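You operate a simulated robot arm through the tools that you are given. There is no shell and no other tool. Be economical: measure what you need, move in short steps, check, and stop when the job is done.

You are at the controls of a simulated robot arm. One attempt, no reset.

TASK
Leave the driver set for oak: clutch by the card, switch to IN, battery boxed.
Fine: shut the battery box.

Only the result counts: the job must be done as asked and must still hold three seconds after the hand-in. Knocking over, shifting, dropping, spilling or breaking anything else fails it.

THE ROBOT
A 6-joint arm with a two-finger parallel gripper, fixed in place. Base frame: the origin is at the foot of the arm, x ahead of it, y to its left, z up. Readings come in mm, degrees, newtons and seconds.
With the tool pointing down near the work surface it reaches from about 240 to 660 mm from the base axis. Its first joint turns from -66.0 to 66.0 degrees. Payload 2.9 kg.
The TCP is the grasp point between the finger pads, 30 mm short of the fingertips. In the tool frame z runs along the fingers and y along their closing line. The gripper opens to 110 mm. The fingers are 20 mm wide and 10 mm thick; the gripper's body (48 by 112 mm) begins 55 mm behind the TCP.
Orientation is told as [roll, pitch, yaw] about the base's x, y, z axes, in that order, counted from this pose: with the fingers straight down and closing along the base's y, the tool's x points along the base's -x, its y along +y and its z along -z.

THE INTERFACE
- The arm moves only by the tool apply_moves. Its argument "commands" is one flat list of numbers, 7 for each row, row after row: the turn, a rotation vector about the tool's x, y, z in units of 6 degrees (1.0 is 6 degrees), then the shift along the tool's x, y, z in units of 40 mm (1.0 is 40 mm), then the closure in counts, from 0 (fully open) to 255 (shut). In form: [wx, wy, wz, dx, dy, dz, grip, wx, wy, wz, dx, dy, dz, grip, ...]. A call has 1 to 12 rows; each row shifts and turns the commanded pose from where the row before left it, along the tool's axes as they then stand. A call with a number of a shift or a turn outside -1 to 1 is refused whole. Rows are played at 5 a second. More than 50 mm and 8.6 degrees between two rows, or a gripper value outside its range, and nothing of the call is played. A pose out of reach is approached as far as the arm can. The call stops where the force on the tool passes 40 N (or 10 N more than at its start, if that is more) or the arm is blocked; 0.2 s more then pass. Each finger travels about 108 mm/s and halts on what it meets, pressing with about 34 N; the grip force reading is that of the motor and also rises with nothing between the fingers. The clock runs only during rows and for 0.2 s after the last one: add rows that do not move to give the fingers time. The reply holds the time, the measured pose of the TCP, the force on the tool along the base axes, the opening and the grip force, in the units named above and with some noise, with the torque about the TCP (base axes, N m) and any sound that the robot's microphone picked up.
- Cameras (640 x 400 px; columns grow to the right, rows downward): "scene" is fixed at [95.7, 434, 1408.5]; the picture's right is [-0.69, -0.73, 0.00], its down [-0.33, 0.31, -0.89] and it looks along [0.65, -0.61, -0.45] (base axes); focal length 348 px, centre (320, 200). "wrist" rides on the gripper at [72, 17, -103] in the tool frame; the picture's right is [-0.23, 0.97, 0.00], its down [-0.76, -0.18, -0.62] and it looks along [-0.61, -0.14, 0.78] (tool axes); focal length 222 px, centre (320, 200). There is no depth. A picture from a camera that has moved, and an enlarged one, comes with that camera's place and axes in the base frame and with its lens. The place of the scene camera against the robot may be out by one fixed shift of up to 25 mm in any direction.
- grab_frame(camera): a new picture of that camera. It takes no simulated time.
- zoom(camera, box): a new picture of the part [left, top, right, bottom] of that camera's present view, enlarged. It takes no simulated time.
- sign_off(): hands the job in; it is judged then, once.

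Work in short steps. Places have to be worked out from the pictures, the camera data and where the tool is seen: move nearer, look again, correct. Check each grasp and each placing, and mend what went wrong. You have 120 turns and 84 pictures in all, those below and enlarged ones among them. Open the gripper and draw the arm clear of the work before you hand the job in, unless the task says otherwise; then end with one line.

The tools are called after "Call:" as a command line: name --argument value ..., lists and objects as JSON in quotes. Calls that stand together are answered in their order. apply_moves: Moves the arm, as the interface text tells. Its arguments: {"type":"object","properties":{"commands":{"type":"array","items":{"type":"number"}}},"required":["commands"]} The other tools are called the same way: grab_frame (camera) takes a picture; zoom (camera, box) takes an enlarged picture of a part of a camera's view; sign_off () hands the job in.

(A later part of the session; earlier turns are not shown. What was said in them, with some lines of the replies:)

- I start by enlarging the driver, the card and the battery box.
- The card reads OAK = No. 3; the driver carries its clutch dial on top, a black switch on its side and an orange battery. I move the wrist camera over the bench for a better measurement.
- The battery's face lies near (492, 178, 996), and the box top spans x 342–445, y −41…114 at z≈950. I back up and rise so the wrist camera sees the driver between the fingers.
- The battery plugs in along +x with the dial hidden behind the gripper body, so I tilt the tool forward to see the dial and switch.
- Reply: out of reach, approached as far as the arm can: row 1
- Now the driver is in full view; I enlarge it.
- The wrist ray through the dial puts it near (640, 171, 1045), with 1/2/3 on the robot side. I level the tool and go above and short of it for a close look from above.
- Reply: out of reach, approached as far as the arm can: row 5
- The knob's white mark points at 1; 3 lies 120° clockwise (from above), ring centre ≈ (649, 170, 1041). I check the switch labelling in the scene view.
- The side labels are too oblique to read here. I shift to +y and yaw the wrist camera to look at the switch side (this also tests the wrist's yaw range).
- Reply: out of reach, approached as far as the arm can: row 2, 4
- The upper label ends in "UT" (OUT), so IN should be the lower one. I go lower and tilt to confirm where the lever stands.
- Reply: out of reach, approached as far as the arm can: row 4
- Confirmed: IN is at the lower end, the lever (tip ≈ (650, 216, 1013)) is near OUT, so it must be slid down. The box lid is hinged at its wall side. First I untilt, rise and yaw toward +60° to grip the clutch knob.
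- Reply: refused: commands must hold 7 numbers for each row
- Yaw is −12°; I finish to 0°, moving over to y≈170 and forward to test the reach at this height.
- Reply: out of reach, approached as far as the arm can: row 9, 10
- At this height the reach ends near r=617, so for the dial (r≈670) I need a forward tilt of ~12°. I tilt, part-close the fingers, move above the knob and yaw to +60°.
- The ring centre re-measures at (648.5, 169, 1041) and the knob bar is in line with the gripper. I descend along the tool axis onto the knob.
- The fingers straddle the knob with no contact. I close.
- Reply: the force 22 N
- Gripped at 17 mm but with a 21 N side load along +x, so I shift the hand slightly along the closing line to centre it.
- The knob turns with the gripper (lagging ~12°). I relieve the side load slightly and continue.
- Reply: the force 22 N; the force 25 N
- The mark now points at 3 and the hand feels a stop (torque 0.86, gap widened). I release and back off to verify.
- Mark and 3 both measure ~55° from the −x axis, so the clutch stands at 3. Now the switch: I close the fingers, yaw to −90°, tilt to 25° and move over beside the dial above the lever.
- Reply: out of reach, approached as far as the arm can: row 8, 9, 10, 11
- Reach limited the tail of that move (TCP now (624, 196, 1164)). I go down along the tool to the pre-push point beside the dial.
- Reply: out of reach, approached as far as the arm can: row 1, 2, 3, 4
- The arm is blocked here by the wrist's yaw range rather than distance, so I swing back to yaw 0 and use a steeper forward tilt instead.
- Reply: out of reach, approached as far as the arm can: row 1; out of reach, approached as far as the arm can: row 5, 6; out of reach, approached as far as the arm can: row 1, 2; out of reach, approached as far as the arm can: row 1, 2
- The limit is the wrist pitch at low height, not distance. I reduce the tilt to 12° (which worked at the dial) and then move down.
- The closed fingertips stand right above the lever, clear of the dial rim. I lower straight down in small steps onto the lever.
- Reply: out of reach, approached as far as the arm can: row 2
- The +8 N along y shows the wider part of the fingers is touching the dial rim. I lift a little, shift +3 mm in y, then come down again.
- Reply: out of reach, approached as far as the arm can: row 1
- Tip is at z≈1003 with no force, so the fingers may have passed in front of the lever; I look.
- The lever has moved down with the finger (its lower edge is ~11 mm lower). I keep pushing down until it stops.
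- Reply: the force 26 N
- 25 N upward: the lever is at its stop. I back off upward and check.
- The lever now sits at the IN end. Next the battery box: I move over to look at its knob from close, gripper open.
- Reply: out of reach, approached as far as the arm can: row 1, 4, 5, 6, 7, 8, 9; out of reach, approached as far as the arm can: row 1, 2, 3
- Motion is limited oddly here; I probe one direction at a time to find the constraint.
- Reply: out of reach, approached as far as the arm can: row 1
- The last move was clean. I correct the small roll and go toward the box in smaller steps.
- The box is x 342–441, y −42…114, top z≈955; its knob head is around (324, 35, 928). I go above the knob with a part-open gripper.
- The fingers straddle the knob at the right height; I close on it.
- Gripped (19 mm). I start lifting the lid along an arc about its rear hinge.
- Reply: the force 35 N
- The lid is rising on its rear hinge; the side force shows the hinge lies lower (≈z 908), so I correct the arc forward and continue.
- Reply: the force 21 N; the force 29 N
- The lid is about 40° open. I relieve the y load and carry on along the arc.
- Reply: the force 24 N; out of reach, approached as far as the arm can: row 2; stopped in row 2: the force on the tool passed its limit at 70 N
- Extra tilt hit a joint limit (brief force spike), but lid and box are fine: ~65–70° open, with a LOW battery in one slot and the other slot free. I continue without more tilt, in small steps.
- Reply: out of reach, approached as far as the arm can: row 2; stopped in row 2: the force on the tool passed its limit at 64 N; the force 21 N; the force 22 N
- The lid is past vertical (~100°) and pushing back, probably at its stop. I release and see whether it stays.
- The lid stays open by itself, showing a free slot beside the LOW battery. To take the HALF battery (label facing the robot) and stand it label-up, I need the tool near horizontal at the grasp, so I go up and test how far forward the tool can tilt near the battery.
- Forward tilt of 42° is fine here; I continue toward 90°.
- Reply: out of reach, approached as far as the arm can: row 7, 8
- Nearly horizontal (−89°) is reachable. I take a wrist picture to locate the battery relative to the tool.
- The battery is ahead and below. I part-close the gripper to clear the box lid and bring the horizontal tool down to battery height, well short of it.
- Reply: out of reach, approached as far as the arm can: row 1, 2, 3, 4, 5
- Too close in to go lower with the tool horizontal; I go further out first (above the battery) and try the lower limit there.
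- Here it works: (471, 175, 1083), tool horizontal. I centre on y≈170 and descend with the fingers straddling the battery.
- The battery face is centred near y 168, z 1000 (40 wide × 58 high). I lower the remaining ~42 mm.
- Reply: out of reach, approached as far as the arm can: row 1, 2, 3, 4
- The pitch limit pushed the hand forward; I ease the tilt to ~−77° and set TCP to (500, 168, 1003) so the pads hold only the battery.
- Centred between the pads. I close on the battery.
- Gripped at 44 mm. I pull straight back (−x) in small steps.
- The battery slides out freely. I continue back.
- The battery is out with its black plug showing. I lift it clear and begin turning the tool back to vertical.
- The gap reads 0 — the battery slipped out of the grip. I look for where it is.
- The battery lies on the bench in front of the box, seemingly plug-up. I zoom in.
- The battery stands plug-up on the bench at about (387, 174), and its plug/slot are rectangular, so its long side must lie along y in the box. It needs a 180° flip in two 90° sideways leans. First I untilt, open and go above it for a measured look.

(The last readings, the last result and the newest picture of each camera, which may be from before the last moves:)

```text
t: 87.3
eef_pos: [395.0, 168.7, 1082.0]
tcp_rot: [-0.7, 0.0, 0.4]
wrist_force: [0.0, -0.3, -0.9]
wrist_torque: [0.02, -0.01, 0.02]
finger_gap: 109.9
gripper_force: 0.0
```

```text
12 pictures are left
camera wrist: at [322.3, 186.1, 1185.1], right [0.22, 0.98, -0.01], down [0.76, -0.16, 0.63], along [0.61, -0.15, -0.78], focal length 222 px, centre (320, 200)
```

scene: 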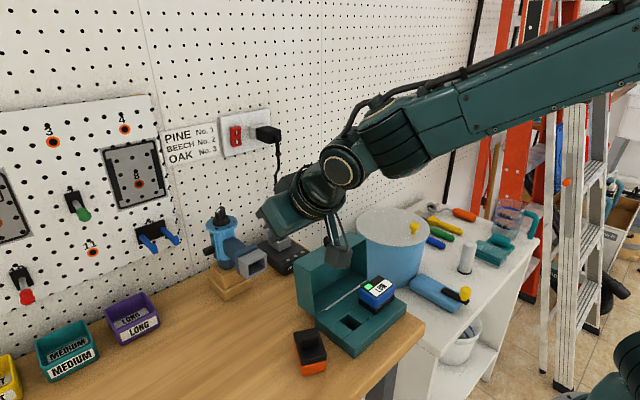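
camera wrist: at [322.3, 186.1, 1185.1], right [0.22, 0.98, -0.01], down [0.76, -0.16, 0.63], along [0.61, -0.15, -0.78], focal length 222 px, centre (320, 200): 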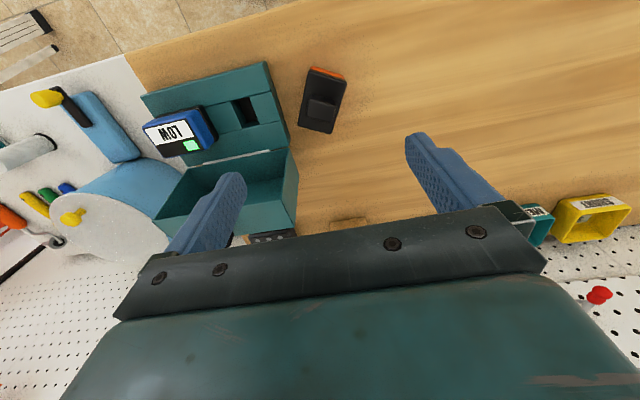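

Battery centre ≈ (391, 167), long side at −27.5°. I yaw to −28.5° and go down to z≈1000 above it, then check alignment.

Call:
apply_moves --commands '[-0.117, 0, 0, 0.1, -0.04, 0.5, 30, 0, 0, 0.95, 0, 0, 0.4, 60, 0, 0, 0.95, 0, 0, 0.4, 60, 0, 0, 0.95, 0, 0, 0.4, 60, 0, 0, 0.95, 0, 0, 0.3, 60, 0, 0, 0.95, 0, 0, 0, 60, 0, 0, 0, 0, 0, 0, 60]'

Call:
grab_frame --camera "wrist"

```text
t: 88.9
eef_pos: [390.8, 164.9, 1000.1]
tcp_rot: [-0.1, -0.1, -28.0]
wrist_force: [-0.4, -0.2, -0.3]
wrist_torque: [-0.01, 0.01, 0.0]
finger_gap: 84.2
gripper_force: 0.1
```

```text
11 pictures are left
camera wrist: at [335.1, 213.7, 1104.1], right [0.66, 0.75, 0.0], down [0.59, -0.51, 0.62], along [0.47, -0.41, -0.78], focal length 222 px, centre (320, 200)
```

wrist: 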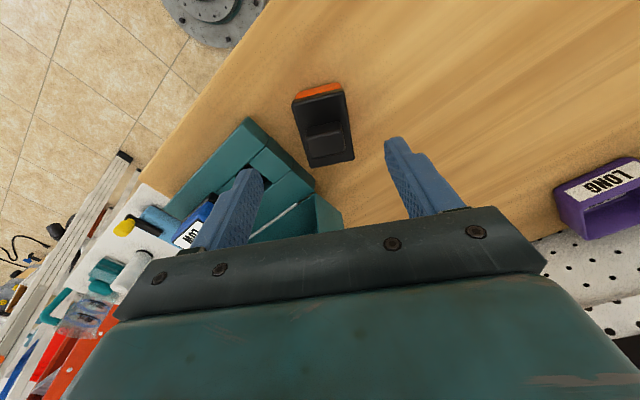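

Alignment refined: centre ≈ (391.5, 170), −29.5°. I correct and descend around it, then close.

Call:
apply_moves --commands '[0, 0, 0.22, 0.044, 0.12, 0, 60, 0, 0, 0, 0, 0, 0.5, 60, 0, 0, 0, 0, 0, 0.5, 60, 0, 0, 0, 0, 0, 0.5, 60, 0, 0, 0, 0, 0, 0.42, 60, 0, 0, 0, 0, 0, 0, 60]'

Call:
apply_moves --commands '[0, 0, 0, 0, 0, 0, 255, 0, 0, 0, 0, 0, 0, 255, 0, 0, 0, 0, 0, 0, 255]'

```text
t: 90.3
eef_pos: [392.5, 171.3, 926.0]
tcp_rot: [0.0, -0.1, -29.3]
wrist_force: [0.7, 0.2, -1.0]
wrist_torque: [0.01, 0.02, 0.01]
finger_gap: 84.2
gripper_force: 0.0
```

```text
t: 91.1
eef_pos: [392.7, 171.0, 925.5]
tcp_rot: [0.0, -0.1, -29.3]
wrist_force: [0.1, 0.0, 0.8]
wrist_torque: [-0.06, 0.03, 0.01]
finger_gap: 43.4
gripper_force: 33.8
```

Gripped at 43 mm. I lift gently while yawing toward +90°.

Call:
apply_moves --commands '[0, 0, 0, 0, 0, -0.15, 255, 0, 0, 0, 0, 0, -0.2, 255, 0, 0, -0.4, 0, 0, -0.25, 255, 0, 0, -0.8, 0, 0, -0.25, 255, 0, 0, -1, 0, 0, -0.25, 255, 0, 0, -1, 0, 0, -0.25, 255, 0, 0, -1, 0, 0, -0.25, 255, 0, 0, -1, 0, 0, -0.25, 255, 0, 0, -1, 0, 0, -0.25, 255, 0, 0, -1, 0, 0, -0.25, 255, 0, 0, -1, 0, 0, -0.25, 255, 0, 0, -1, 0, 0, -0.15, 255]'

Call:
apply_moves --commands '[0, 0, -1, 0, 0, 0, 255, 0, 0, -1, 0, 0, 0, 255, 0, 0, -1, 0, 0, 0, 255, 0, 0, -1, 0, 0, 0, 255, 0, 0, -1, 0, 0, 0, 255, 0, 0, -1, 0, 0, 0, 255, 0, 0, -1, 0, 0, 0, 255, 0, 0, -1, 0, 0, 0, 255, 0, 0, -1, 0, 0, 0, 255, 0, 0, -1, 0, 0, 0, 255, 0, 0, -0.7, 0, 0, 0, 255, 0, 0, 0, 0, 0, 0, 255]'

```text
t: 93.7
eef_pos: [393.9, 171.7, 1034.0]
tcp_rot: [-0.1, 0.0, 26.2]
wrist_force: [0.7, 0.6, -2.6]
wrist_torque: [-0.04, 0.04, 0.03]
finger_gap: 43.7
gripper_force: 34.0
```

```text
t: 96.3
eef_pos: [392.5, 171.1, 1033.4]
tcp_rot: [-0.1, 0.0, 90.1]
wrist_force: [0.2, 0.4, -2.5]
wrist_torque: [-0.01, 0.01, -0.03]
finger_gap: 43.6
gripper_force: 33.7
```

Held securely, yaw +90°. I move to y≈230 for room and begin the sideways lean.

Call:
apply_moves --commands '[0, 0, 0, -0.3, 0, 0, 255, 0, 0, 0, -0.3, 0, 0, 255, 0, 0, 0, -0.3, 0, 0, 255, 0, 0, 0, -0.3, 0, 0, 255, 0, 0, 0, -0.3, 0, 0, 255, 0, 0.5, 0, 0, 0, 0, 255, 0, 0.8, 0, 0, 0, 0, 255, 0, 1, 0, 0, 0, 0, 255, 0, 1, 0, 0, 0, 0, 255, 0, 1, 0, 0, 0, 0, 255, 0, 1, 0, 0, 0, 0, 255, 0, 0, 0, 0, 0, 0, 255]'

Call:
apply_moves --commands '[0, 1, 0, 0, 0, 0, 255, 0, 1, 0, 0, 0, 0, 255, 0, 1, 0, 0, 0, 0, 255, 0, 1, 0, 0, 0, 0, 255, 0, 1, 0, 0, 0, 0, 255, 0, 1, 0, 0, 0, 0, 255, 0, 1, 0, 0, 0, 0, 255, 0, 0, 0, 0, 0, 0, 255]'

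```text
t: 98.9
eef_pos: [391.6, 233.0, 1033.7]
tcp_rot: [-0.1, 31.9, 90.1]
wrist_force: [-0.8, 0.4, -2.7]
wrist_torque: [0.05, 0.01, 0.01]
finger_gap: 43.3
gripper_force: 33.6
```

```text
t: 100.3
eef_pos: [325.3, 142.5, 948.7]
tcp_rot: [-1.9, 65.6, 89.2]
wrist_force: [-3.1, 11.5, 0.7]
wrist_torque: [0.51, 0.14, 0.13]
finger_gap: 44.4
gripper_force: 34.0
out of reach, approached as far as the arm can: row 1, 2, 3, 4, 5, 6, 7
stopped in row 7: the force on the tool passed its limit at 47 N (the readings are from after the stop); the commanded pose is now the measured one
```

The arm drifted a lot while leaning (to (325, 143, 949)) and touched something. I look before moving.

Call:
grab_frame --camera "scene"

```text
10 pictures are left
```

scene: 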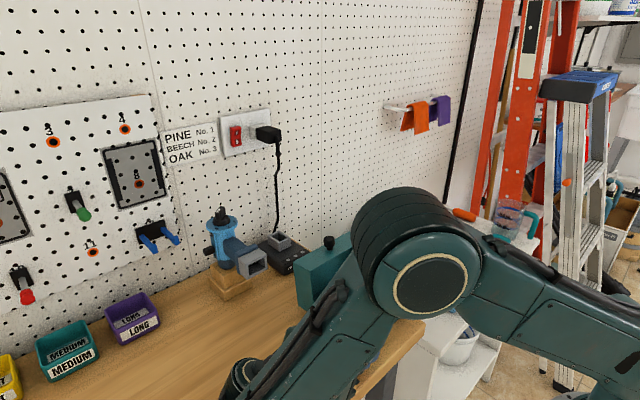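

The battery's lower edge is just touching the box's near corner. I back off slowly in +y and check again.

Call:
apply_moves --commands '[0, 0, 0, 0.0, 0, -0.2, 255, 0, 0, 0, 0.0, 0, -0.2, 255, 0, 0, 0, 0, 0, -0.2, 255, 0, 0, 0, 0, 0, 0, 255]'

```text
t: 101.3
eef_pos: [315.6, 148.5, 948.1]
tcp_rot: [-2.3, 65.7, 88.9]
wrist_force: [0.1, -0.3, -2.1]
wrist_torque: [0.05, -0.02, 0.01]
finger_gap: 43.6
gripper_force: 34.4
out of reach, approached as far as the arm can: row 1, 2, 3
```

Clear again. The lean toward −y is limited at y>0, but this 65° lean is enough to stand the battery on its end here; I try to shift +x a bit further from the bench edge first.

Call:
apply_moves --commands '[0, -0.3, 0, 0, -0.15, -0.1, 255, 0, 0, 0, 0, -0.2, -0.1, 255, 0, 0, 0, 0, -0.2, 0, 255, 0, 0, 0, 0, 0, 0, 255]'

```text
t: 102.3
eef_pos: [331.9, 148.9, 946.9]
tcp_rot: [-2.1, 63.8, 89.0]
wrist_force: [0.1, 0.6, -2.6]
wrist_torque: [0.03, -0.02, -0.02]
finger_gap: 43.4
gripper_force: 34.1
out of reach, approached as far as the arm can: row 2, 3
```

x=332 now. I lower straight down until the edge touches the bench.

Call:
apply_moves --commands '[0, 0, 0, -0.135, 0, 0.066, 255, 0, 0, 0, -0.135, 0, 0.066, 255, 0, 0, 0, -0.09, 0, 0.044, 255, 0, 0, 0, 0, 0, 0, 255]'

```text
t: 103.3
eef_pos: [333.4, 149.4, 931.3]
tcp_rot: [-2.2, 64.0, 88.9]
wrist_force: [-0.8, 5.1, 3.0]
wrist_torque: [-0.05, -0.05, 0.06]
finger_gap: 43.7
gripper_force: 33.9
```

Contact. A few millimetres more so it starts to stand up in the grip.

Call:
apply_moves --commands '[0, 0, 0, -0.045, 0, 0.022, 255, 0, 0, 0, -0.045, 0, 0.022, 255, 0, 0, 0, 0, 0, 0, 255]'

Call:
zoom --camera "wrist" --box '[200, 60, 440, 240]'

```text
t: 103.9
eef_pos: [331.9, 150.4, 931.3]
tcp_rot: [-3.1, 64.1, 88.1]
wrist_force: [-2.1, 1.9, 3.3]
wrist_torque: [-0.06, 0.21, -0.07]
finger_gap: 43.5
gripper_force: 33.9
stopped in row 2: the force on the tool passed its limit at 46 N (the readings are from after the stop); the commanded pose is now the measured one
```

```text
2.22 times, centred on (320, 150) of wrist
camera zoom: at [313.1, 211.0, 1041.7], right [-0.97, 0.09, -0.23], down [0.17, 0.9, -0.41], along [0.17, -0.44, -0.88], focal length 494 px, centre (320, 311)
```

zoom: 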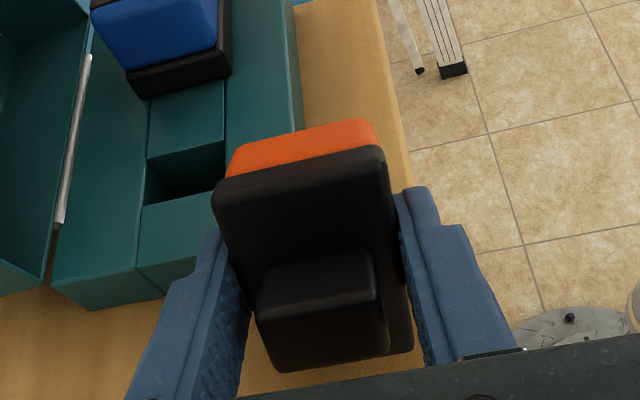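

The edge is resting on the bench, plug side toward +y. I open the gripper to let it settle on its end.

Call:
apply_moves --commands '[0, 0, 0, 0, 0, 0, 190, 0, 0, 0, 0, 0, 0, 120, 0, 0, 0, 0, 0, 0, 80, 0, 0, 0, 0, 0, 0, 60, 0, 0, 0, 0, 0, 0, 60]'

Call:
zoom --camera "wrist" --box '[200, 60, 440, 240]'

```text
t: 105.1
eef_pos: [331.9, 150.2, 931.1]
tcp_rot: [-3.1, 64.1, 88.1]
wrist_force: [1.0, 0.2, 0.9]
wrist_torque: [0.0, -0.01, 0.0]
finger_gap: 84.3
gripper_force: 0.0
```

```text
2.22 times, centred on (320, 150) of wrist
camera zoom: at [313.3, 210.9, 1041.5], right [-0.97, 0.09, -0.23], down [0.17, 0.9, -0.41], along [0.17, -0.44, -0.88], focal length 494 px, centre (320, 311)
```

zoom: 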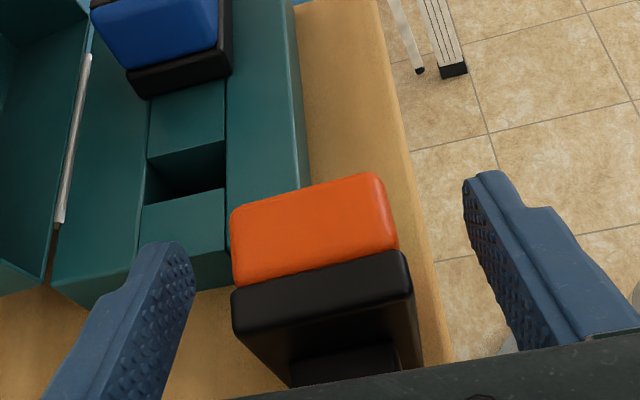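

The battery now stands on its end, plug toward +y. I withdraw upward, then swing the lean to the other side (−35°) for the second pick.

Call:
apply_moves --commands '[0, 0, 0, 0.3, 0, -0.15, 60, 0, 0, 0, 0.5, 0, -0.25, 60, 0, 0, 0, 0.7, 0, -0.34, 60, 0, 0, 0, 0.7, 0, -0.34, 60, 0, 0, 0, 0.7, 0, -0.34, 60, 0, -1, 0, 0, 0, 0, 60, 0, -1, 0, 0, 0, 0, 60, 0, -1, 0, 0, 0, 0, 60, 0, -1, 0, 0, 0, 0, 60, 0, -1, 0, 0, 0, 0, 60, 0, -1, 0, 0, 0, 0, 60, 0, 0, 0, 0, 0, 0, 60]'

```text
t: 107.7
eef_pos: [301.6, 109.1, 1015.4]
tcp_rot: [-1.5, 28.0, 90.1]
wrist_force: [0.5, 0.1, 0.1]
wrist_torque: [-0.02, 0.01, -0.01]
finger_gap: 84.3
gripper_force: 0.1
out of reach, approached as far as the arm can: row 2, 3, 4, 5
```

Call:
apply_moves --commands '[0, 0, 0, 0.25, 0, -0.45, 60, 0, 0, 0, 0.25, -0.3, -0.45, 60, 0, -1, 0, 0, -0.45, 0, 60, 0, -1, 0, 0, 0, 0, 60, 0, -1, 0, 0, 0, 0, 60, 0, -1, 0, 0, 0, 0, 60, 0, -0.7, 0, 0, 0, 0, 60, 0, 0, 0, 0, 0, 0, 60]'

Call:
grab_frame --camera "wrist"

```text
t: 109.5
eef_pos: [330.4, 108.4, 1057.1]
tcp_rot: [-1.3, -0.2, 90.8]
wrist_force: [0.1, -0.4, -0.1]
wrist_torque: [0.01, -0.01, -0.01]
finger_gap: 84.2
gripper_force: 0.1
```

```text
7 pictures are left
camera wrist: at [311.9, 34.3, 1160.5], right [-0.98, 0.21, -0.02], down [0.15, 0.76, 0.63], along [0.15, 0.61, -0.78], focal length 222 px, centre (320, 200)
```

wrist: 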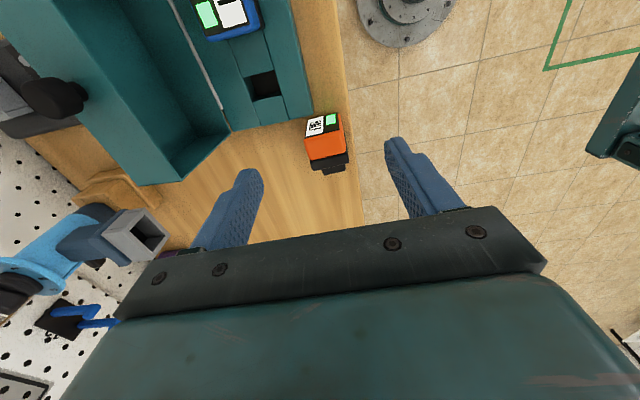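

The battery stands undisturbed at ≈(333, 142), and the slot measures ≈(385.5, 75). I lean the tool −35° and move to a pre-grasp point along the finger direction.

Call:
apply_moves --commands '[-0.22, -1, 0, 0, 0, 0, 60, 0, -1, 0, 0, 0, 0, 60, 0, -1, 0, 0, 0, 0, 60, 0, -1, 0, 0, 0, 0, 60, 0, -1, 0, 0, 0, 0, 60, 0, -0.8, 0, 0, 0, 0, 60, 0, 0, 0.1, 0.345, -0.065, 0.33, 60, 0, 0, 0, 0.345, 0, 0.33, 60, 0, 0, 0, 0.345, 0, 0.33, 60, 0, 0, 0, 0.345, 0, 0.33, 60, 0, 0, 0, 0, 0, 0, 60]'

```text
t: 111.9
eef_pos: [333.2, 92.1, 983.2]
tcp_rot: [0.4, -34.9, 90.1]
wrist_force: [-0.1, 0.3, -0.8]
wrist_torque: [-0.01, -0.01, -0.01]
finger_gap: 84.0
gripper_force: 0.0
```

Call:
apply_moves --commands '[0, 0, 0, 0, 0, 0.5, 60, 0, 0, 0, 0, 0, 0.5, 60, 0, 0, 0, 0, 0, 0.45, 60, 0, 0, 0, 0, 0, 0.3, 60, 0, 0, 0, 0, 0, 0, 60]'

Call:
grab_frame --camera "wrist"

```text
t: 113.1
eef_pos: [332.0, 132.8, 926.2]
tcp_rot: [0.4, -34.9, 90.1]
wrist_force: [1.0, 0.9, 0.6]
wrist_torque: [0.02, 0.0, -0.02]
finger_gap: 84.2
gripper_force: 0.1
```

```text
6 pictures are left
camera wrist: at [315.9, 13.9, 970.2], right [-0.97, 0.18, 0.14], down [0.18, 0.27, 0.95], along [0.13, 0.95, -0.3], focal length 222 px, centre (320, 200)
```

wrist: 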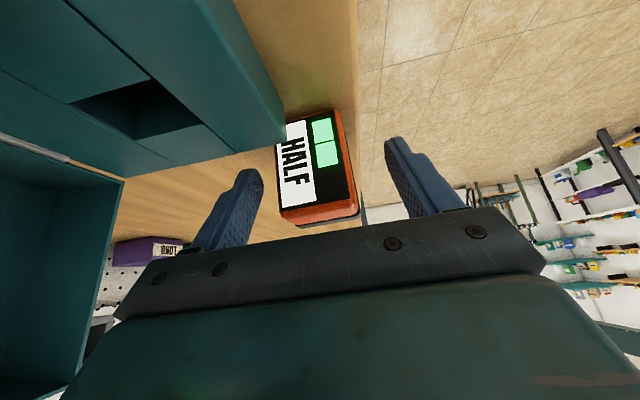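

Label faces the tool, centred in x. I close on it.

Call:
apply_moves --commands '[0, 0, 0, 0, 0, 0, 255, 0, 0, 0, 0, 0, 0, 255, 0, 0, 0, 0, 0, 0, 255]'

Call:
apply_moves --commands '[0, 0, 0, -0.05, 0, -0.1, 255, 0, 0, 0, -0.1, 0, -0.16, 255, 0, 0, 0, -0.14, 0, -0.2, 255, 0, 0, 0, -0.14, 0, -0.2, 255, 0, 0, 0, -0.14, 0, -0.2, 255, 0, 0, 0, -0.14, 0, -0.2, 255, 0, 0, 0, -0.14, 0, -0.2, 255, 0, 0, 0, -0.14, 0, -0.2, 255, 0, 0, 0, -0.14, 0, -0.2, 255, 0, 0, 0, -0.14, 0, -0.2, 255, 0, 0, 0, -0.14, 0, -0.2, 255, 0, 0, 0, 0, 0, 0, 255]'

```text
t: 113.9
eef_pos: [332.8, 133.2, 926.2]
tcp_rot: [0.4, -34.9, 90.2]
wrist_force: [1.1, 1.0, -1.0]
wrist_torque: [0.02, -0.07, 0.02]
finger_gap: 43.5
gripper_force: 33.9
```

```text
t: 116.5
eef_pos: [332.8, 131.0, 1024.3]
tcp_rot: [0.3, -34.9, 90.2]
wrist_force: [0.8, -0.1, -2.6]
wrist_torque: [-0.05, 0.0, 0.01]
finger_gap: 43.4
gripper_force: 34.3
```

Lifted and held. I rotate to vertical, shift over the slot area, then continue the lean.

Call:
apply_moves --commands '[0, 0.5, 0, 0, 0, 0, 255, 0, 0.8, 0, 0, 0, 0, 255, 0, 1, 0, 0, 0, 0, 255, 0, 1, 0, 0, 0, 0, 255, 0, 1, 0, 0, 0, 0, 255, 0, 1, 0, 0, 0, 0, 255, 0, 0.5, 0, 0, 0, 0, 255, 0, 0, 0, 0.3, -0.35, -0.1, 255, 0, 0, 0, 0.35, -0.35, -0.1, 255, 0, 0, 0, 0.25, -0.35, -0.1, 255, 0, 0, 0, 0.1, -0.25, 0, 255, 0, 0, 0, 0, 0, 0, 255]'

Call:
apply_moves --commands '[0, 0.5, 0, 0, 0, 0, 255, 0, 0.8, 0, 0, 0, 0, 255, 0, 0.8, 0, 0, 0, 0, 255, 0, 0.8, 0, 0, 0, 0, 255, 0, 0.8, 0, 0, 0, 0, 255, 0, 0.8, 0, 0, 0, 0, 255, 0, 0, 0, 0, 0, 0, 255]'

```text
t: 119.1
eef_pos: [386.4, 93.3, 1037.0]
tcp_rot: [0.5, -0.1, 90.4]
wrist_force: [-0.6, -0.2, -2.8]
wrist_torque: [-0.02, -0.02, 0.0]
finger_gap: 43.7
gripper_force: 34.1
```

```text
t: 120.7
eef_pos: [385.7, 92.9, 1035.7]
tcp_rot: [0.4, 27.0, 90.6]
wrist_force: [-0.5, 0.4, -2.1]
wrist_torque: [0.04, 0.01, -0.01]
finger_gap: 43.8
gripper_force: 34.0
```

Call:
apply_moves --commands '[0, 0.5, 0, -0.13, 0, 0.26, 255, 0, 0.7, 0, -0.13, 0, 0.26, 255, 0, 0.7, 0, -0.13, 0, 0.2, 255, 0, 0.7, 0, 0, 0, 0, 255, 0, 0.7, 0, 0, 0, 0, 255, 0, 0.7, 0, 0, 0, 0, 255, 0, 0.7, 0, 0, 0, 0, 255, 0, 0, 0, 0, 0, 0, 255]'

```text
t: 122.5
eef_pos: [385.5, 91.3, 1003.1]
tcp_rot: [0.7, 55.2, 90.9]
wrist_force: [-0.2, -0.1, -2.1]
wrist_torque: [0.02, 0.03, 0.0]
finger_gap: 43.6
gripper_force: 33.9
```

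Lean 55° reached cleanly, so the label should now be up. I check from both cameras.

Call:
grab_frame --camera "wrist"

Call:
zoom --camera "scene" --box '[280, 230, 420, 360]'

```text
5 pictures are left
camera wrist: at [369.4, 134.2, 1122.7], right [-0.98, 0.12, -0.18], down [0.17, 0.95, -0.27], along [0.14, -0.29, -0.95], focal length 222 px, centre (320, 200)
```

wrist: 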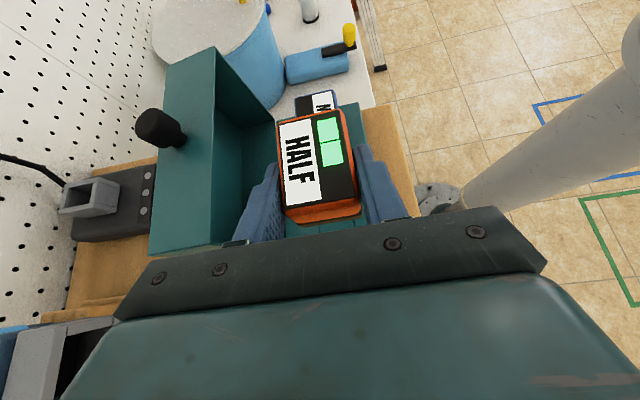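

```text
3.08 times, centred on (350, 295) of scene
camera zoom: at [95.7, 434.0, 1408.5], right [-0.69, -0.73, 0.0], down [-0.33, 0.31, -0.89], along [0.65, -0.61, -0.45], focal length 1072 px, centre (228, -92)
```

zoom: 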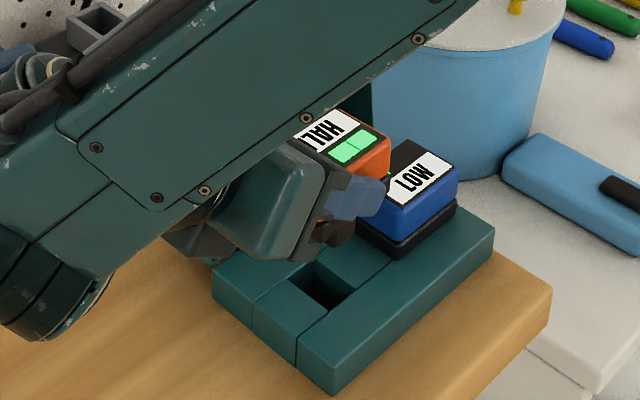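

Label up, level and aligned; battery centre sits ~12.5 mm toward −y of the TCP. I move over the slot (385.5, 75) and lower to just above it.

Call:
apply_moves --commands '[-0.123, 0, 0.086, 0.05, 0, 0.07, 255, 0, 0, 0, -0.2, 0, 0.14, 255, 0, 0, 0, -0.2, 0, 0.14, 255, 0, 0, 0, -0.2, 0, 0.14, 255, 0, 0, 0, -0.17, 0, 0.12, 255, 0, 0, 0, 0, 0, 0, 255]'

Call:
zoom --camera "scene" --box '[310, 270, 410, 360]'

```text
t: 123.9
eef_pos: [386.0, 88.5, 966.3]
tcp_rot: [0.5, 55.1, 90.0]
wrist_force: [0.1, 1.0, -2.6]
wrist_torque: [0.05, -0.01, 0.06]
finger_gap: 43.5
gripper_force: 33.9
```

```text
4.44 times, centred on (360, 315) of scene
camera zoom: at [95.7, 434.0, 1408.5], right [-0.69, -0.73, 0.0], down [-0.33, 0.31, -0.89], along [0.65, -0.61, -0.45], focal length 1548 px, centre (142, -311)
```

zoom: 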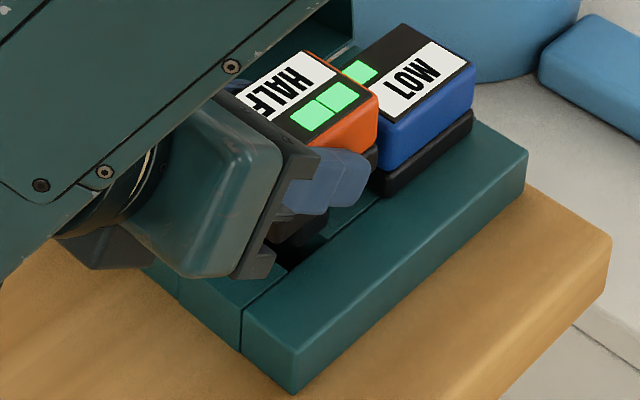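

Cross-checking both cameras puts the slot at ≈(386, 75.5) and the battery centre at (386, 76). I lower in small steps watching the force.

Call:
apply_moves --commands '[0, 0, 0, -0.082, 0, 0.057, 255, 0, 0, 0, -0.082, 0, 0.057, 255, 0, 0, 0, -0.082, 0, 0.057, 255, 0, 0, 0, 0, 0, 0, 255]'

```text
t: 124.9
eef_pos: [385.5, 88.4, 954.4]
tcp_rot: [0.6, 55.1, 89.8]
wrist_force: [1.3, -0.5, 2.3]
wrist_torque: [-0.05, -0.06, 0.05]
finger_gap: 43.7
gripper_force: 34.1
```

Call:
apply_moves --commands '[0, 0, 0, -0.041, 0, 0.0285, 255, 0, 0, 0, -0.041, 0, 0.0285, 255, 0, 0, 0, 0, 0, 0, 255]'

```text
t: 125.7
eef_pos: [386.6, 87.8, 949.6]
tcp_rot: [0.6, 55.0, 90.1]
wrist_force: [14.3, 1.1, -8.4]
wrist_torque: [0.23, -0.77, 0.35]
finger_gap: 43.9
gripper_force: 34.1
```

It is entering: the slot pushes the stem toward +x. I shift +1.5 mm in x and keep lowering.

Call:
apply_moves --commands '[0, 0, 0, 0, -0.04, 0, 255, 0, 0, 0, -0.041, 0, 0.0285, 255, 0, 0, 0, -0.041, 0, 0.0285, 255, 0, 0, 0, 0, 0, 0, 255]'

```text
t: 126.7
eef_pos: [385.3, 88.1, 946.0]
tcp_rot: [0.6, 55.1, 90.0]
wrist_force: [6.1, 4.8, 2.6]
wrist_torque: [0.18, -0.3, 0.24]
finger_gap: 43.8
gripper_force: 33.9
```

Call:
apply_moves --commands '[0, 0, 0, 0, -0.03, 0, 255, 0, 0, 0, -0.062, 0, 0.043, 255, 0, 0, 0, -0.062, 0, 0.043, 255, 0, 0, 0, -0.041, 0, 0.0285, 255, 0, 0, 0, 0, 0, 0, 255]'

```text
t: 127.9
eef_pos: [388.1, 87.8, 937.7]
tcp_rot: [0.7, 55.1, 90.0]
wrist_force: [-0.2, 11.2, 2.0]
wrist_torque: [0.41, 0.0, 0.15]
finger_gap: 43.6
gripper_force: 34.0
```

Call:
apply_moves --commands '[0, 0, 0, -0.02, 0, -0.025, 255, 0, 0, 0, -0.062, 0, 0.043, 255, 0, 0, 0, -0.041, 0, 0.0285, 255, 0, 0, 0, 0, 0, 0, 255]'

Call:
zoom --camera "scene" --box '[310, 270, 410, 360]'

```text
t: 128.9
eef_pos: [386.4, 87.9, 935.4]
tcp_rot: [0.1, 55.3, 89.4]
wrist_force: [-1.0, -2.4, 30.4]
wrist_torque: [-0.12, 0.0, 0.03]
finger_gap: 43.8
gripper_force: 33.8
```

```text
4.44 times, centred on (360, 315) of scene
camera zoom: at [95.3, 433.8, 1408.6], right [-0.69, -0.73, 0.0], down [-0.33, 0.31, -0.89], along [0.65, -0.61, -0.45], focal length 1548 px, centre (142, -311)
```

zoom: 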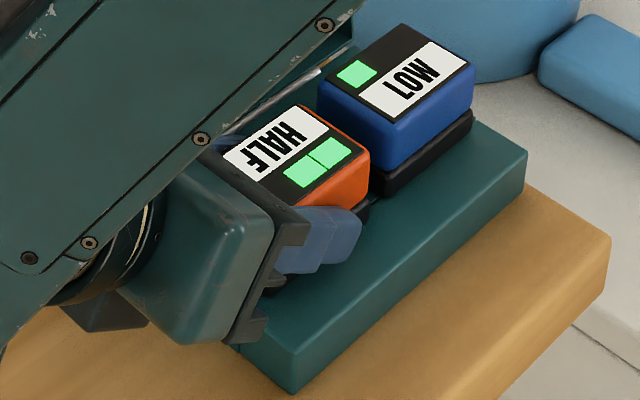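

30 N at z=935: it is seated at the height expected. I release and withdraw along the finger direction.

Call:
apply_moves --commands '[0, 0, 0, 0.03, 0, -0.02, 220, 0, 0, 0, 0, 0, 0, 150, 0, 0, 0, 0, 0, 0, 116, 0, 0, 0, 0, 0, 0, 116, 0, 0, 0, 0, 0, -0.3, 116, 0, 0, 0, 0, 0, -0.5, 116, 0, 0, 0, 0, 0, -0.7, 116, 0, 0, 0, 0, 0, -0.7, 116, 0, 0, 0, 0, 0, 0, 116]'

```text
t: 130.9
eef_pos: [377.9, 148.1, 974.5]
tcp_rot: [0.4, 55.0, 89.9]
wrist_force: [1.3, 0.1, 1.5]
wrist_torque: [0.0, -0.01, -0.01]
finger_gap: 60.2
gripper_force: 0.1
out of reach, approached as far as the arm can: row 8
```

Call:
apply_moves --commands '[0, -1, 0, 0.2, 0, -0.1, 116, 0, -1, 0, 0.2, 0, -0.2, 116, 0, -1, 0, 0.1, 0, -0.3, 116, 0, -1, 0, 0, 0, -0.3, 116, 0, -1, 0, 0, 0, -0.3, 116, 0, -1, 0, 0, 0, -0.4, 116, 0, -1, 0, 0, 0, -0.5, 116, 0, -1, 0, 0, 0, -0.5, 116, 0, -1, 0, 0, 0, -0.5, 116, 0, -0.15, 0, 0, 0, 0, 116, 0, 0, 0, 0, 0, 0, 116]'

Call:
zoom --camera "scene" --box '[280, 220, 430, 370]'

```text
t: 133.3
eef_pos: [380.6, 187.5, 1098.3]
tcp_rot: [0.3, 0.3, 89.5]
wrist_force: [0.4, -0.2, 0.2]
wrist_torque: [0.01, 0.0, 0.01]
finger_gap: 59.8
gripper_force: 0.2
```

```text
2.67 times, centred on (355, 295) of scene
camera zoom: at [95.7, 434.0, 1408.5], right [-0.69, -0.73, 0.0], down [-0.33, 0.31, -0.89], along [0.65, -0.61, -0.45], focal length 929 px, centre (227, -53)
```

zoom: 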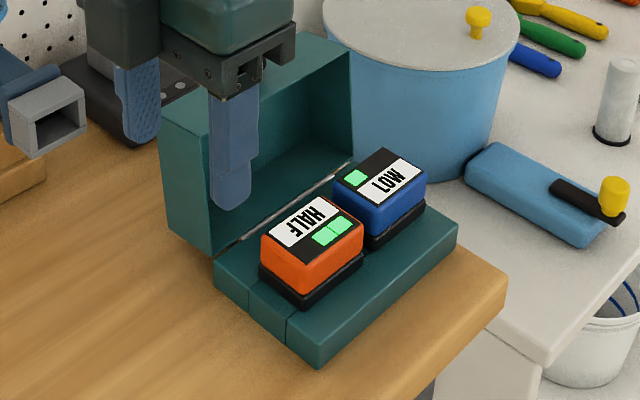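

HALF is seated flush beside LOW. Now the lid: I swing back to yaw 0 and return above the lid's knob to close it along the reverse arc.

Call:
apply_moves --commands '[0, 0, 1, 0, 0, 0, 116, 0, 0, 1, 0, 0, 0, 116, 0, 0, 1, 0, 0, 0, 116, 0, 0, 1, 0, 0, 0, 116, 0, 0, 1, 0, 0, 0, 116, 0, 0, 1, 0, 0, 0, 116, 0, 0, 1, 0, 0, 0, 116, 0, 0, 1, 0, 0, 0, 116, 0, 0, 1, 0, 0, 0, 116, 0, 0, 1, 0, 0, 0, 116, 0, 0, 1, 0, 0, 0, 116, 0, 0, 1, 0, 0, 0, 116]'

Call:
apply_moves --commands '[0, 0, 1, 0, 0, 0, 116, 0, 0, 1, 0, 0, 0, 116, 0, 0, 0.92, 0, 0, 0, 116, 0, 0, 0, -0.4, -0.5, 0, 116, 0, 0, 0, -0.4, -0.5, 0, 116, 0, 0, 0, -0.4, -0.5, 0, 116, 0, 0, 0, -0.4, -0.5, 0, 116, 0, 0, 0, -0.4, -0.5, 0, 116, 0, 0, 0, -0.4, -0.5, 0, 116, 0, 0, 0, -0.4, -0.5, 0, 116, 0, 0, 0, 0, -0.27, 0, 116, 0, 0, 0, 0, 0, 0, 116]'

```text
t: 135.9
eef_pos: [380.6, 187.7, 1097.8]
tcp_rot: [0.0, 0.4, 17.4]
wrist_force: [-0.3, -0.3, 0.7]
wrist_torque: [0.02, 0.0, 0.01]
finger_gap: 60.1
gripper_force: 0.1
```

```text
t: 138.5
eef_pos: [492.0, 36.0, 1097.9]
tcp_rot: [-0.2, 0.4, -0.1]
wrist_force: [-0.1, 0.4, 0.6]
wrist_torque: [0.0, -0.01, 0.0]
finger_gap: 59.8
gripper_force: 0.0
```

Call:
apply_moves --commands '[0, 0.4, 0, -0.05, 0.01, 0.5, 116, 0, 0.4, 0, 0, 0, 0.5, 116, 0, 0, 0, 0.05, 0, 0.4, 116, 0, 0, 0, 0, 0, 0.18, 116, 0, 0, 0, 0, 0, 0, 116]'

Call:
apply_moves --commands '[0, 0, 0, 0, 0, 0, 255, 0, 0, 0, 0, 0, 0, 255, 0, 0, 0, 0, 0, 0, 255]'

```text
t: 139.7
eef_pos: [489.7, 35.2, 1034.3]
tcp_rot: [-0.3, 5.2, 0.1]
wrist_force: [-0.2, -0.1, -0.6]
wrist_torque: [0.01, 0.01, 0.02]
finger_gap: 60.0
gripper_force: 0.1
```

```text
t: 140.5
eef_pos: [489.0, 36.7, 1034.9]
tcp_rot: [-0.2, 5.2, 0.0]
wrist_force: [-1.0, -2.3, -2.3]
wrist_torque: [0.1, -0.06, 0.01]
finger_gap: 19.3
gripper_force: 44.8
```

Gripped the knob (19 mm). From the recorded opening path I fitted the hinge at ≈(433, 923), r≈111; I close along that arc, first third.

Call:
apply_moves --commands '[0, 0.235, 0, 0.205, 0, -0.071, 255, 0, 0.235, 0, 0.205, 0, -0.071, 255, 0, 0.25, 0, 0.23, 0, -0.022, 255, 0, 0.25, 0, 0.23, 0, -0.022, 255, 0, 0.33, 0, 0.227, 0, 0.033, 255, 0, 0.33, 0, 0.227, 0, 0.033, 255, 0, 0, 0, 0, 0, 0, 255]'

```text
t: 142.1
eef_pos: [438.4, 37.0, 1047.7]
tcp_rot: [-0.2, 14.9, -0.1]
wrist_force: [11.8, -5.6, -6.1]
wrist_torque: [-0.02, -1.54, 0.05]
finger_gap: 19.6
gripper_force: 45.1
```

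Good, low forces. I continue through the next part of the arc.

Call:
apply_moves --commands '[0, 0.25, 0, 0.216, 0, 0.089, 255, 0, 0.25, 0, 0.216, 0, 0.089, 255, 0, 0.16, 0, 0.194, 0, 0.135, 255, 0, 0.16, 0, 0.194, 0, 0.135, 255, 0, -0.16, 0, 0.18, 0, 0.168, 255, 0, -0.16, 0, 0.18, 0, 0.168, 255, 0, 0, 0, 0, 0, 0, 255]'

```text
t: 143.7
eef_pos: [382.9, 35.8, 1033.2]
tcp_rot: [-0.3, 17.8, -0.3]
wrist_force: [13.3, -29.2, -3.2]
wrist_torque: [-0.54, -1.47, -0.01]
finger_gap: 19.6
gripper_force: 45.0
```

Call:
apply_moves --commands '[0, 0, 0, 0, -0.04, 0, 255, 0, -0.25, 0, 0.159, 0, 0.19, 255, 0, -0.25, 0, 0.159, 0, 0.19, 255, 0, -0.41, 0, 0.147, 0, 0.204, 255, 0, -0.41, 0, 0.147, 0, 0.204, 255, 0, -0.33, 0, 0.122, 0, 0.215, 255, 0, -0.33, 0, 0.122, 0, 0.215, 255, 0, 0, 0, 0, 0, 0, 255]'

```text
t: 145.5
eef_pos: [337.5, 35.2, 992.8]
tcp_rot: [-0.2, 6.0, 0.1]
wrist_force: [-2.6, 10.4, 12.4]
wrist_torque: [0.27, -1.12, 0.05]
finger_gap: 19.2
gripper_force: 44.7
```

Call:
apply_moves --commands '[0, -0.33, 0, 0.1, 0.02, 0.225, 255, 0, -0.33, 0, 0.1, 0, 0.225, 255, 0, -0.17, 0, 0.068, 0, 0.233, 255, 0, -0.17, 0, 0.068, 0, 0.233, 255, 0, 0, 0, 0.02, 0, 0.12, 255, 0, 0, 0, 0, 0, 0, 255]'

```text
t: 146.9
eef_pos: [320.3, 36.6, 952.7]
tcp_rot: [-0.3, 0.1, 0.0]
wrist_force: [-19.1, 4.7, 14.6]
wrist_torque: [0.12, -0.81, 0.14]
finger_gap: 19.6
gripper_force: 45.1
```

Almost shut (952.7 vs 951.3 originally). I press the last 2 mm and release.

Call:
apply_moves --commands '[0, 0, 0, 0, 0, 0.06, 255, 0, 0, 0, 0, 0, 0, 255]'

Call:
apply_moves --commands '[0, 0, 0, 0, 0, 0, 200, 0, 0, 0, 0, 0, 0, 116, 0, 0, 0, 0, 0, 0, 116, 0, 0, 0, 0.05, 0, -0.4, 116, 0, 0, 0, 0, 0, -0.8, 116, 0, 0, 0, 0, 0, -0.8, 116, 0, 0, 0, 0, 0, -0.8, 60, 0, 0, 0, 0, 0, 0, 0]'

Call:
grab_frame --camera "scene"

```text
t: 147.5
eef_pos: [320.0, 36.3, 950.3]
tcp_rot: [-0.2, 0.2, -0.1]
wrist_force: [-22.6, 1.6, 13.9]
wrist_torque: [0.09, -0.72, 0.06]
finger_gap: 19.7
gripper_force: 45.3
```

```text
t: 149.3
eef_pos: [320.6, 36.6, 1064.0]
tcp_rot: [-0.2, 0.2, 0.1]
wrist_force: [0.8, 0.1, 0.4]
wrist_torque: [0.0, -0.02, 0.01]
finger_gap: 110.0
gripper_force: 0.1
```

```text
0 pictures are left
```

scene: 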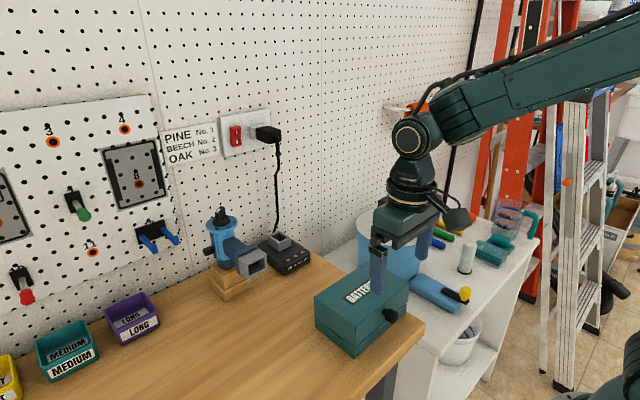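

The box looks shut in its original place. As a check (no pictures left) I press lightly on the lid's front with closed fingers, using the force reading.

Call:
apply_moves --commands '[0, 0, 0, -0.45, 0, 0, 255, 0, 0, 0, -0.45, 0, 0, 255, 0, 0, 0, 0, 0, 0.4, 255, 0, 0, 0, 0, 0, 0.5, 255, 0, 0, 0, 0, 0, 0.5, 255, 0, 0, 0, 0, 0, 0.3, 255, 0, 0, 0, 0, 0, 0.08, 255, 0, 0, 0, 0, 0, 0, 255]'

```text
t: 151.1
eef_pos: [354.9, 37.1, 991.1]
tcp_rot: [-0.2, 0.1, 0.0]
wrist_force: [0.6, 0.9, 0.3]
wrist_torque: [-0.02, 0.01, -0.02]
finger_gap: 0.0
gripper_force: 34.2
```

Call:
apply_moves --commands '[0, 0, 0, 0, 0, 0.06, 255, 0, 0, 0, 0, 0, 0.06, 255, 0, 0, 0, 0, 0, 0, 255]'

Call:
apply_moves --commands '[0, 0, 0, 0, 0, 0.05, 255, 0, 0, 0, 0, 0, 0, 255]'

```text
t: 151.9
eef_pos: [356.4, 36.3, 986.8]
tcp_rot: [-0.2, 0.0, 0.0]
wrist_force: [0.8, -0.7, 0.4]
wrist_torque: [-0.01, 0.0, 0.01]
finger_gap: 0.0
gripper_force: 34.0
```

```text
t: 152.5
eef_pos: [354.6, 37.1, 984.8]
tcp_rot: [-0.2, -0.1, 0.0]
wrist_force: [0.3, -1.0, -1.1]
wrist_torque: [0.02, 0.0, 0.01]
finger_gap: 0.0
gripper_force: 34.1
```

Call:
apply_moves --commands '[0, 0, 0, 0, 0, 0.05, 255, 0, 0, 0, 0, 0, 0.05, 255, 0, 0, 0, 0, 0, 0, 255]'

```text
t: 153.2
eef_pos: [355.4, 36.9, 982.7]
tcp_rot: [-0.2, -0.1, -0.1]
wrist_force: [-6.1, -1.2, 14.3]
wrist_torque: [-0.04, 0.06, 0.04]
finger_gap: 0.0
gripper_force: 34.3
stopped in row 3: the force on the tool passed its limit at 42 N (the readings are from after the stop); the commanded pose is now the measured one
```

Solid contact at z≈952, i.e. the closed lid height: it is shut. I withdraw, open the gripper and clear the work.

Call:
apply_moves --commands '[0, 0, 0, 0, 0, -0.3, 255, 0, 0, 0, 0, 0, -0.8, 255, 0, 0, 0, 0, 0, -0.8, 120, 0, 0, 0, 0, 0, -0.8, 0, 0, 0, 0, 0, 0, -0.8, 0, 0, 0, 0, 0, 0, -0.8, 0, 0, 0, 0, 0, 0, 0, 0]'

```text
t: 154.8
eef_pos: [354.8, 38.6, 1155.5]
tcp_rot: [-0.2, -0.1, 0.0]
wrist_force: [-0.1, -0.3, 0.4]
wrist_torque: [0.0, -0.01, 0.01]
finger_gap: 110.0
gripper_force: 0.0
```

Everything is in place and the arm is clear, so I hand in.

Call:
sign_off

```text
The job is handed in.
```

The driver is set for oak: clutch on No. 3, switch at IN, the HALF battery seated in the battery box and the lid shut. I dropped the battery onto the bench once on the way and picked it up again. It also bumped the edge of the box, which in the last picture still stands where it started.
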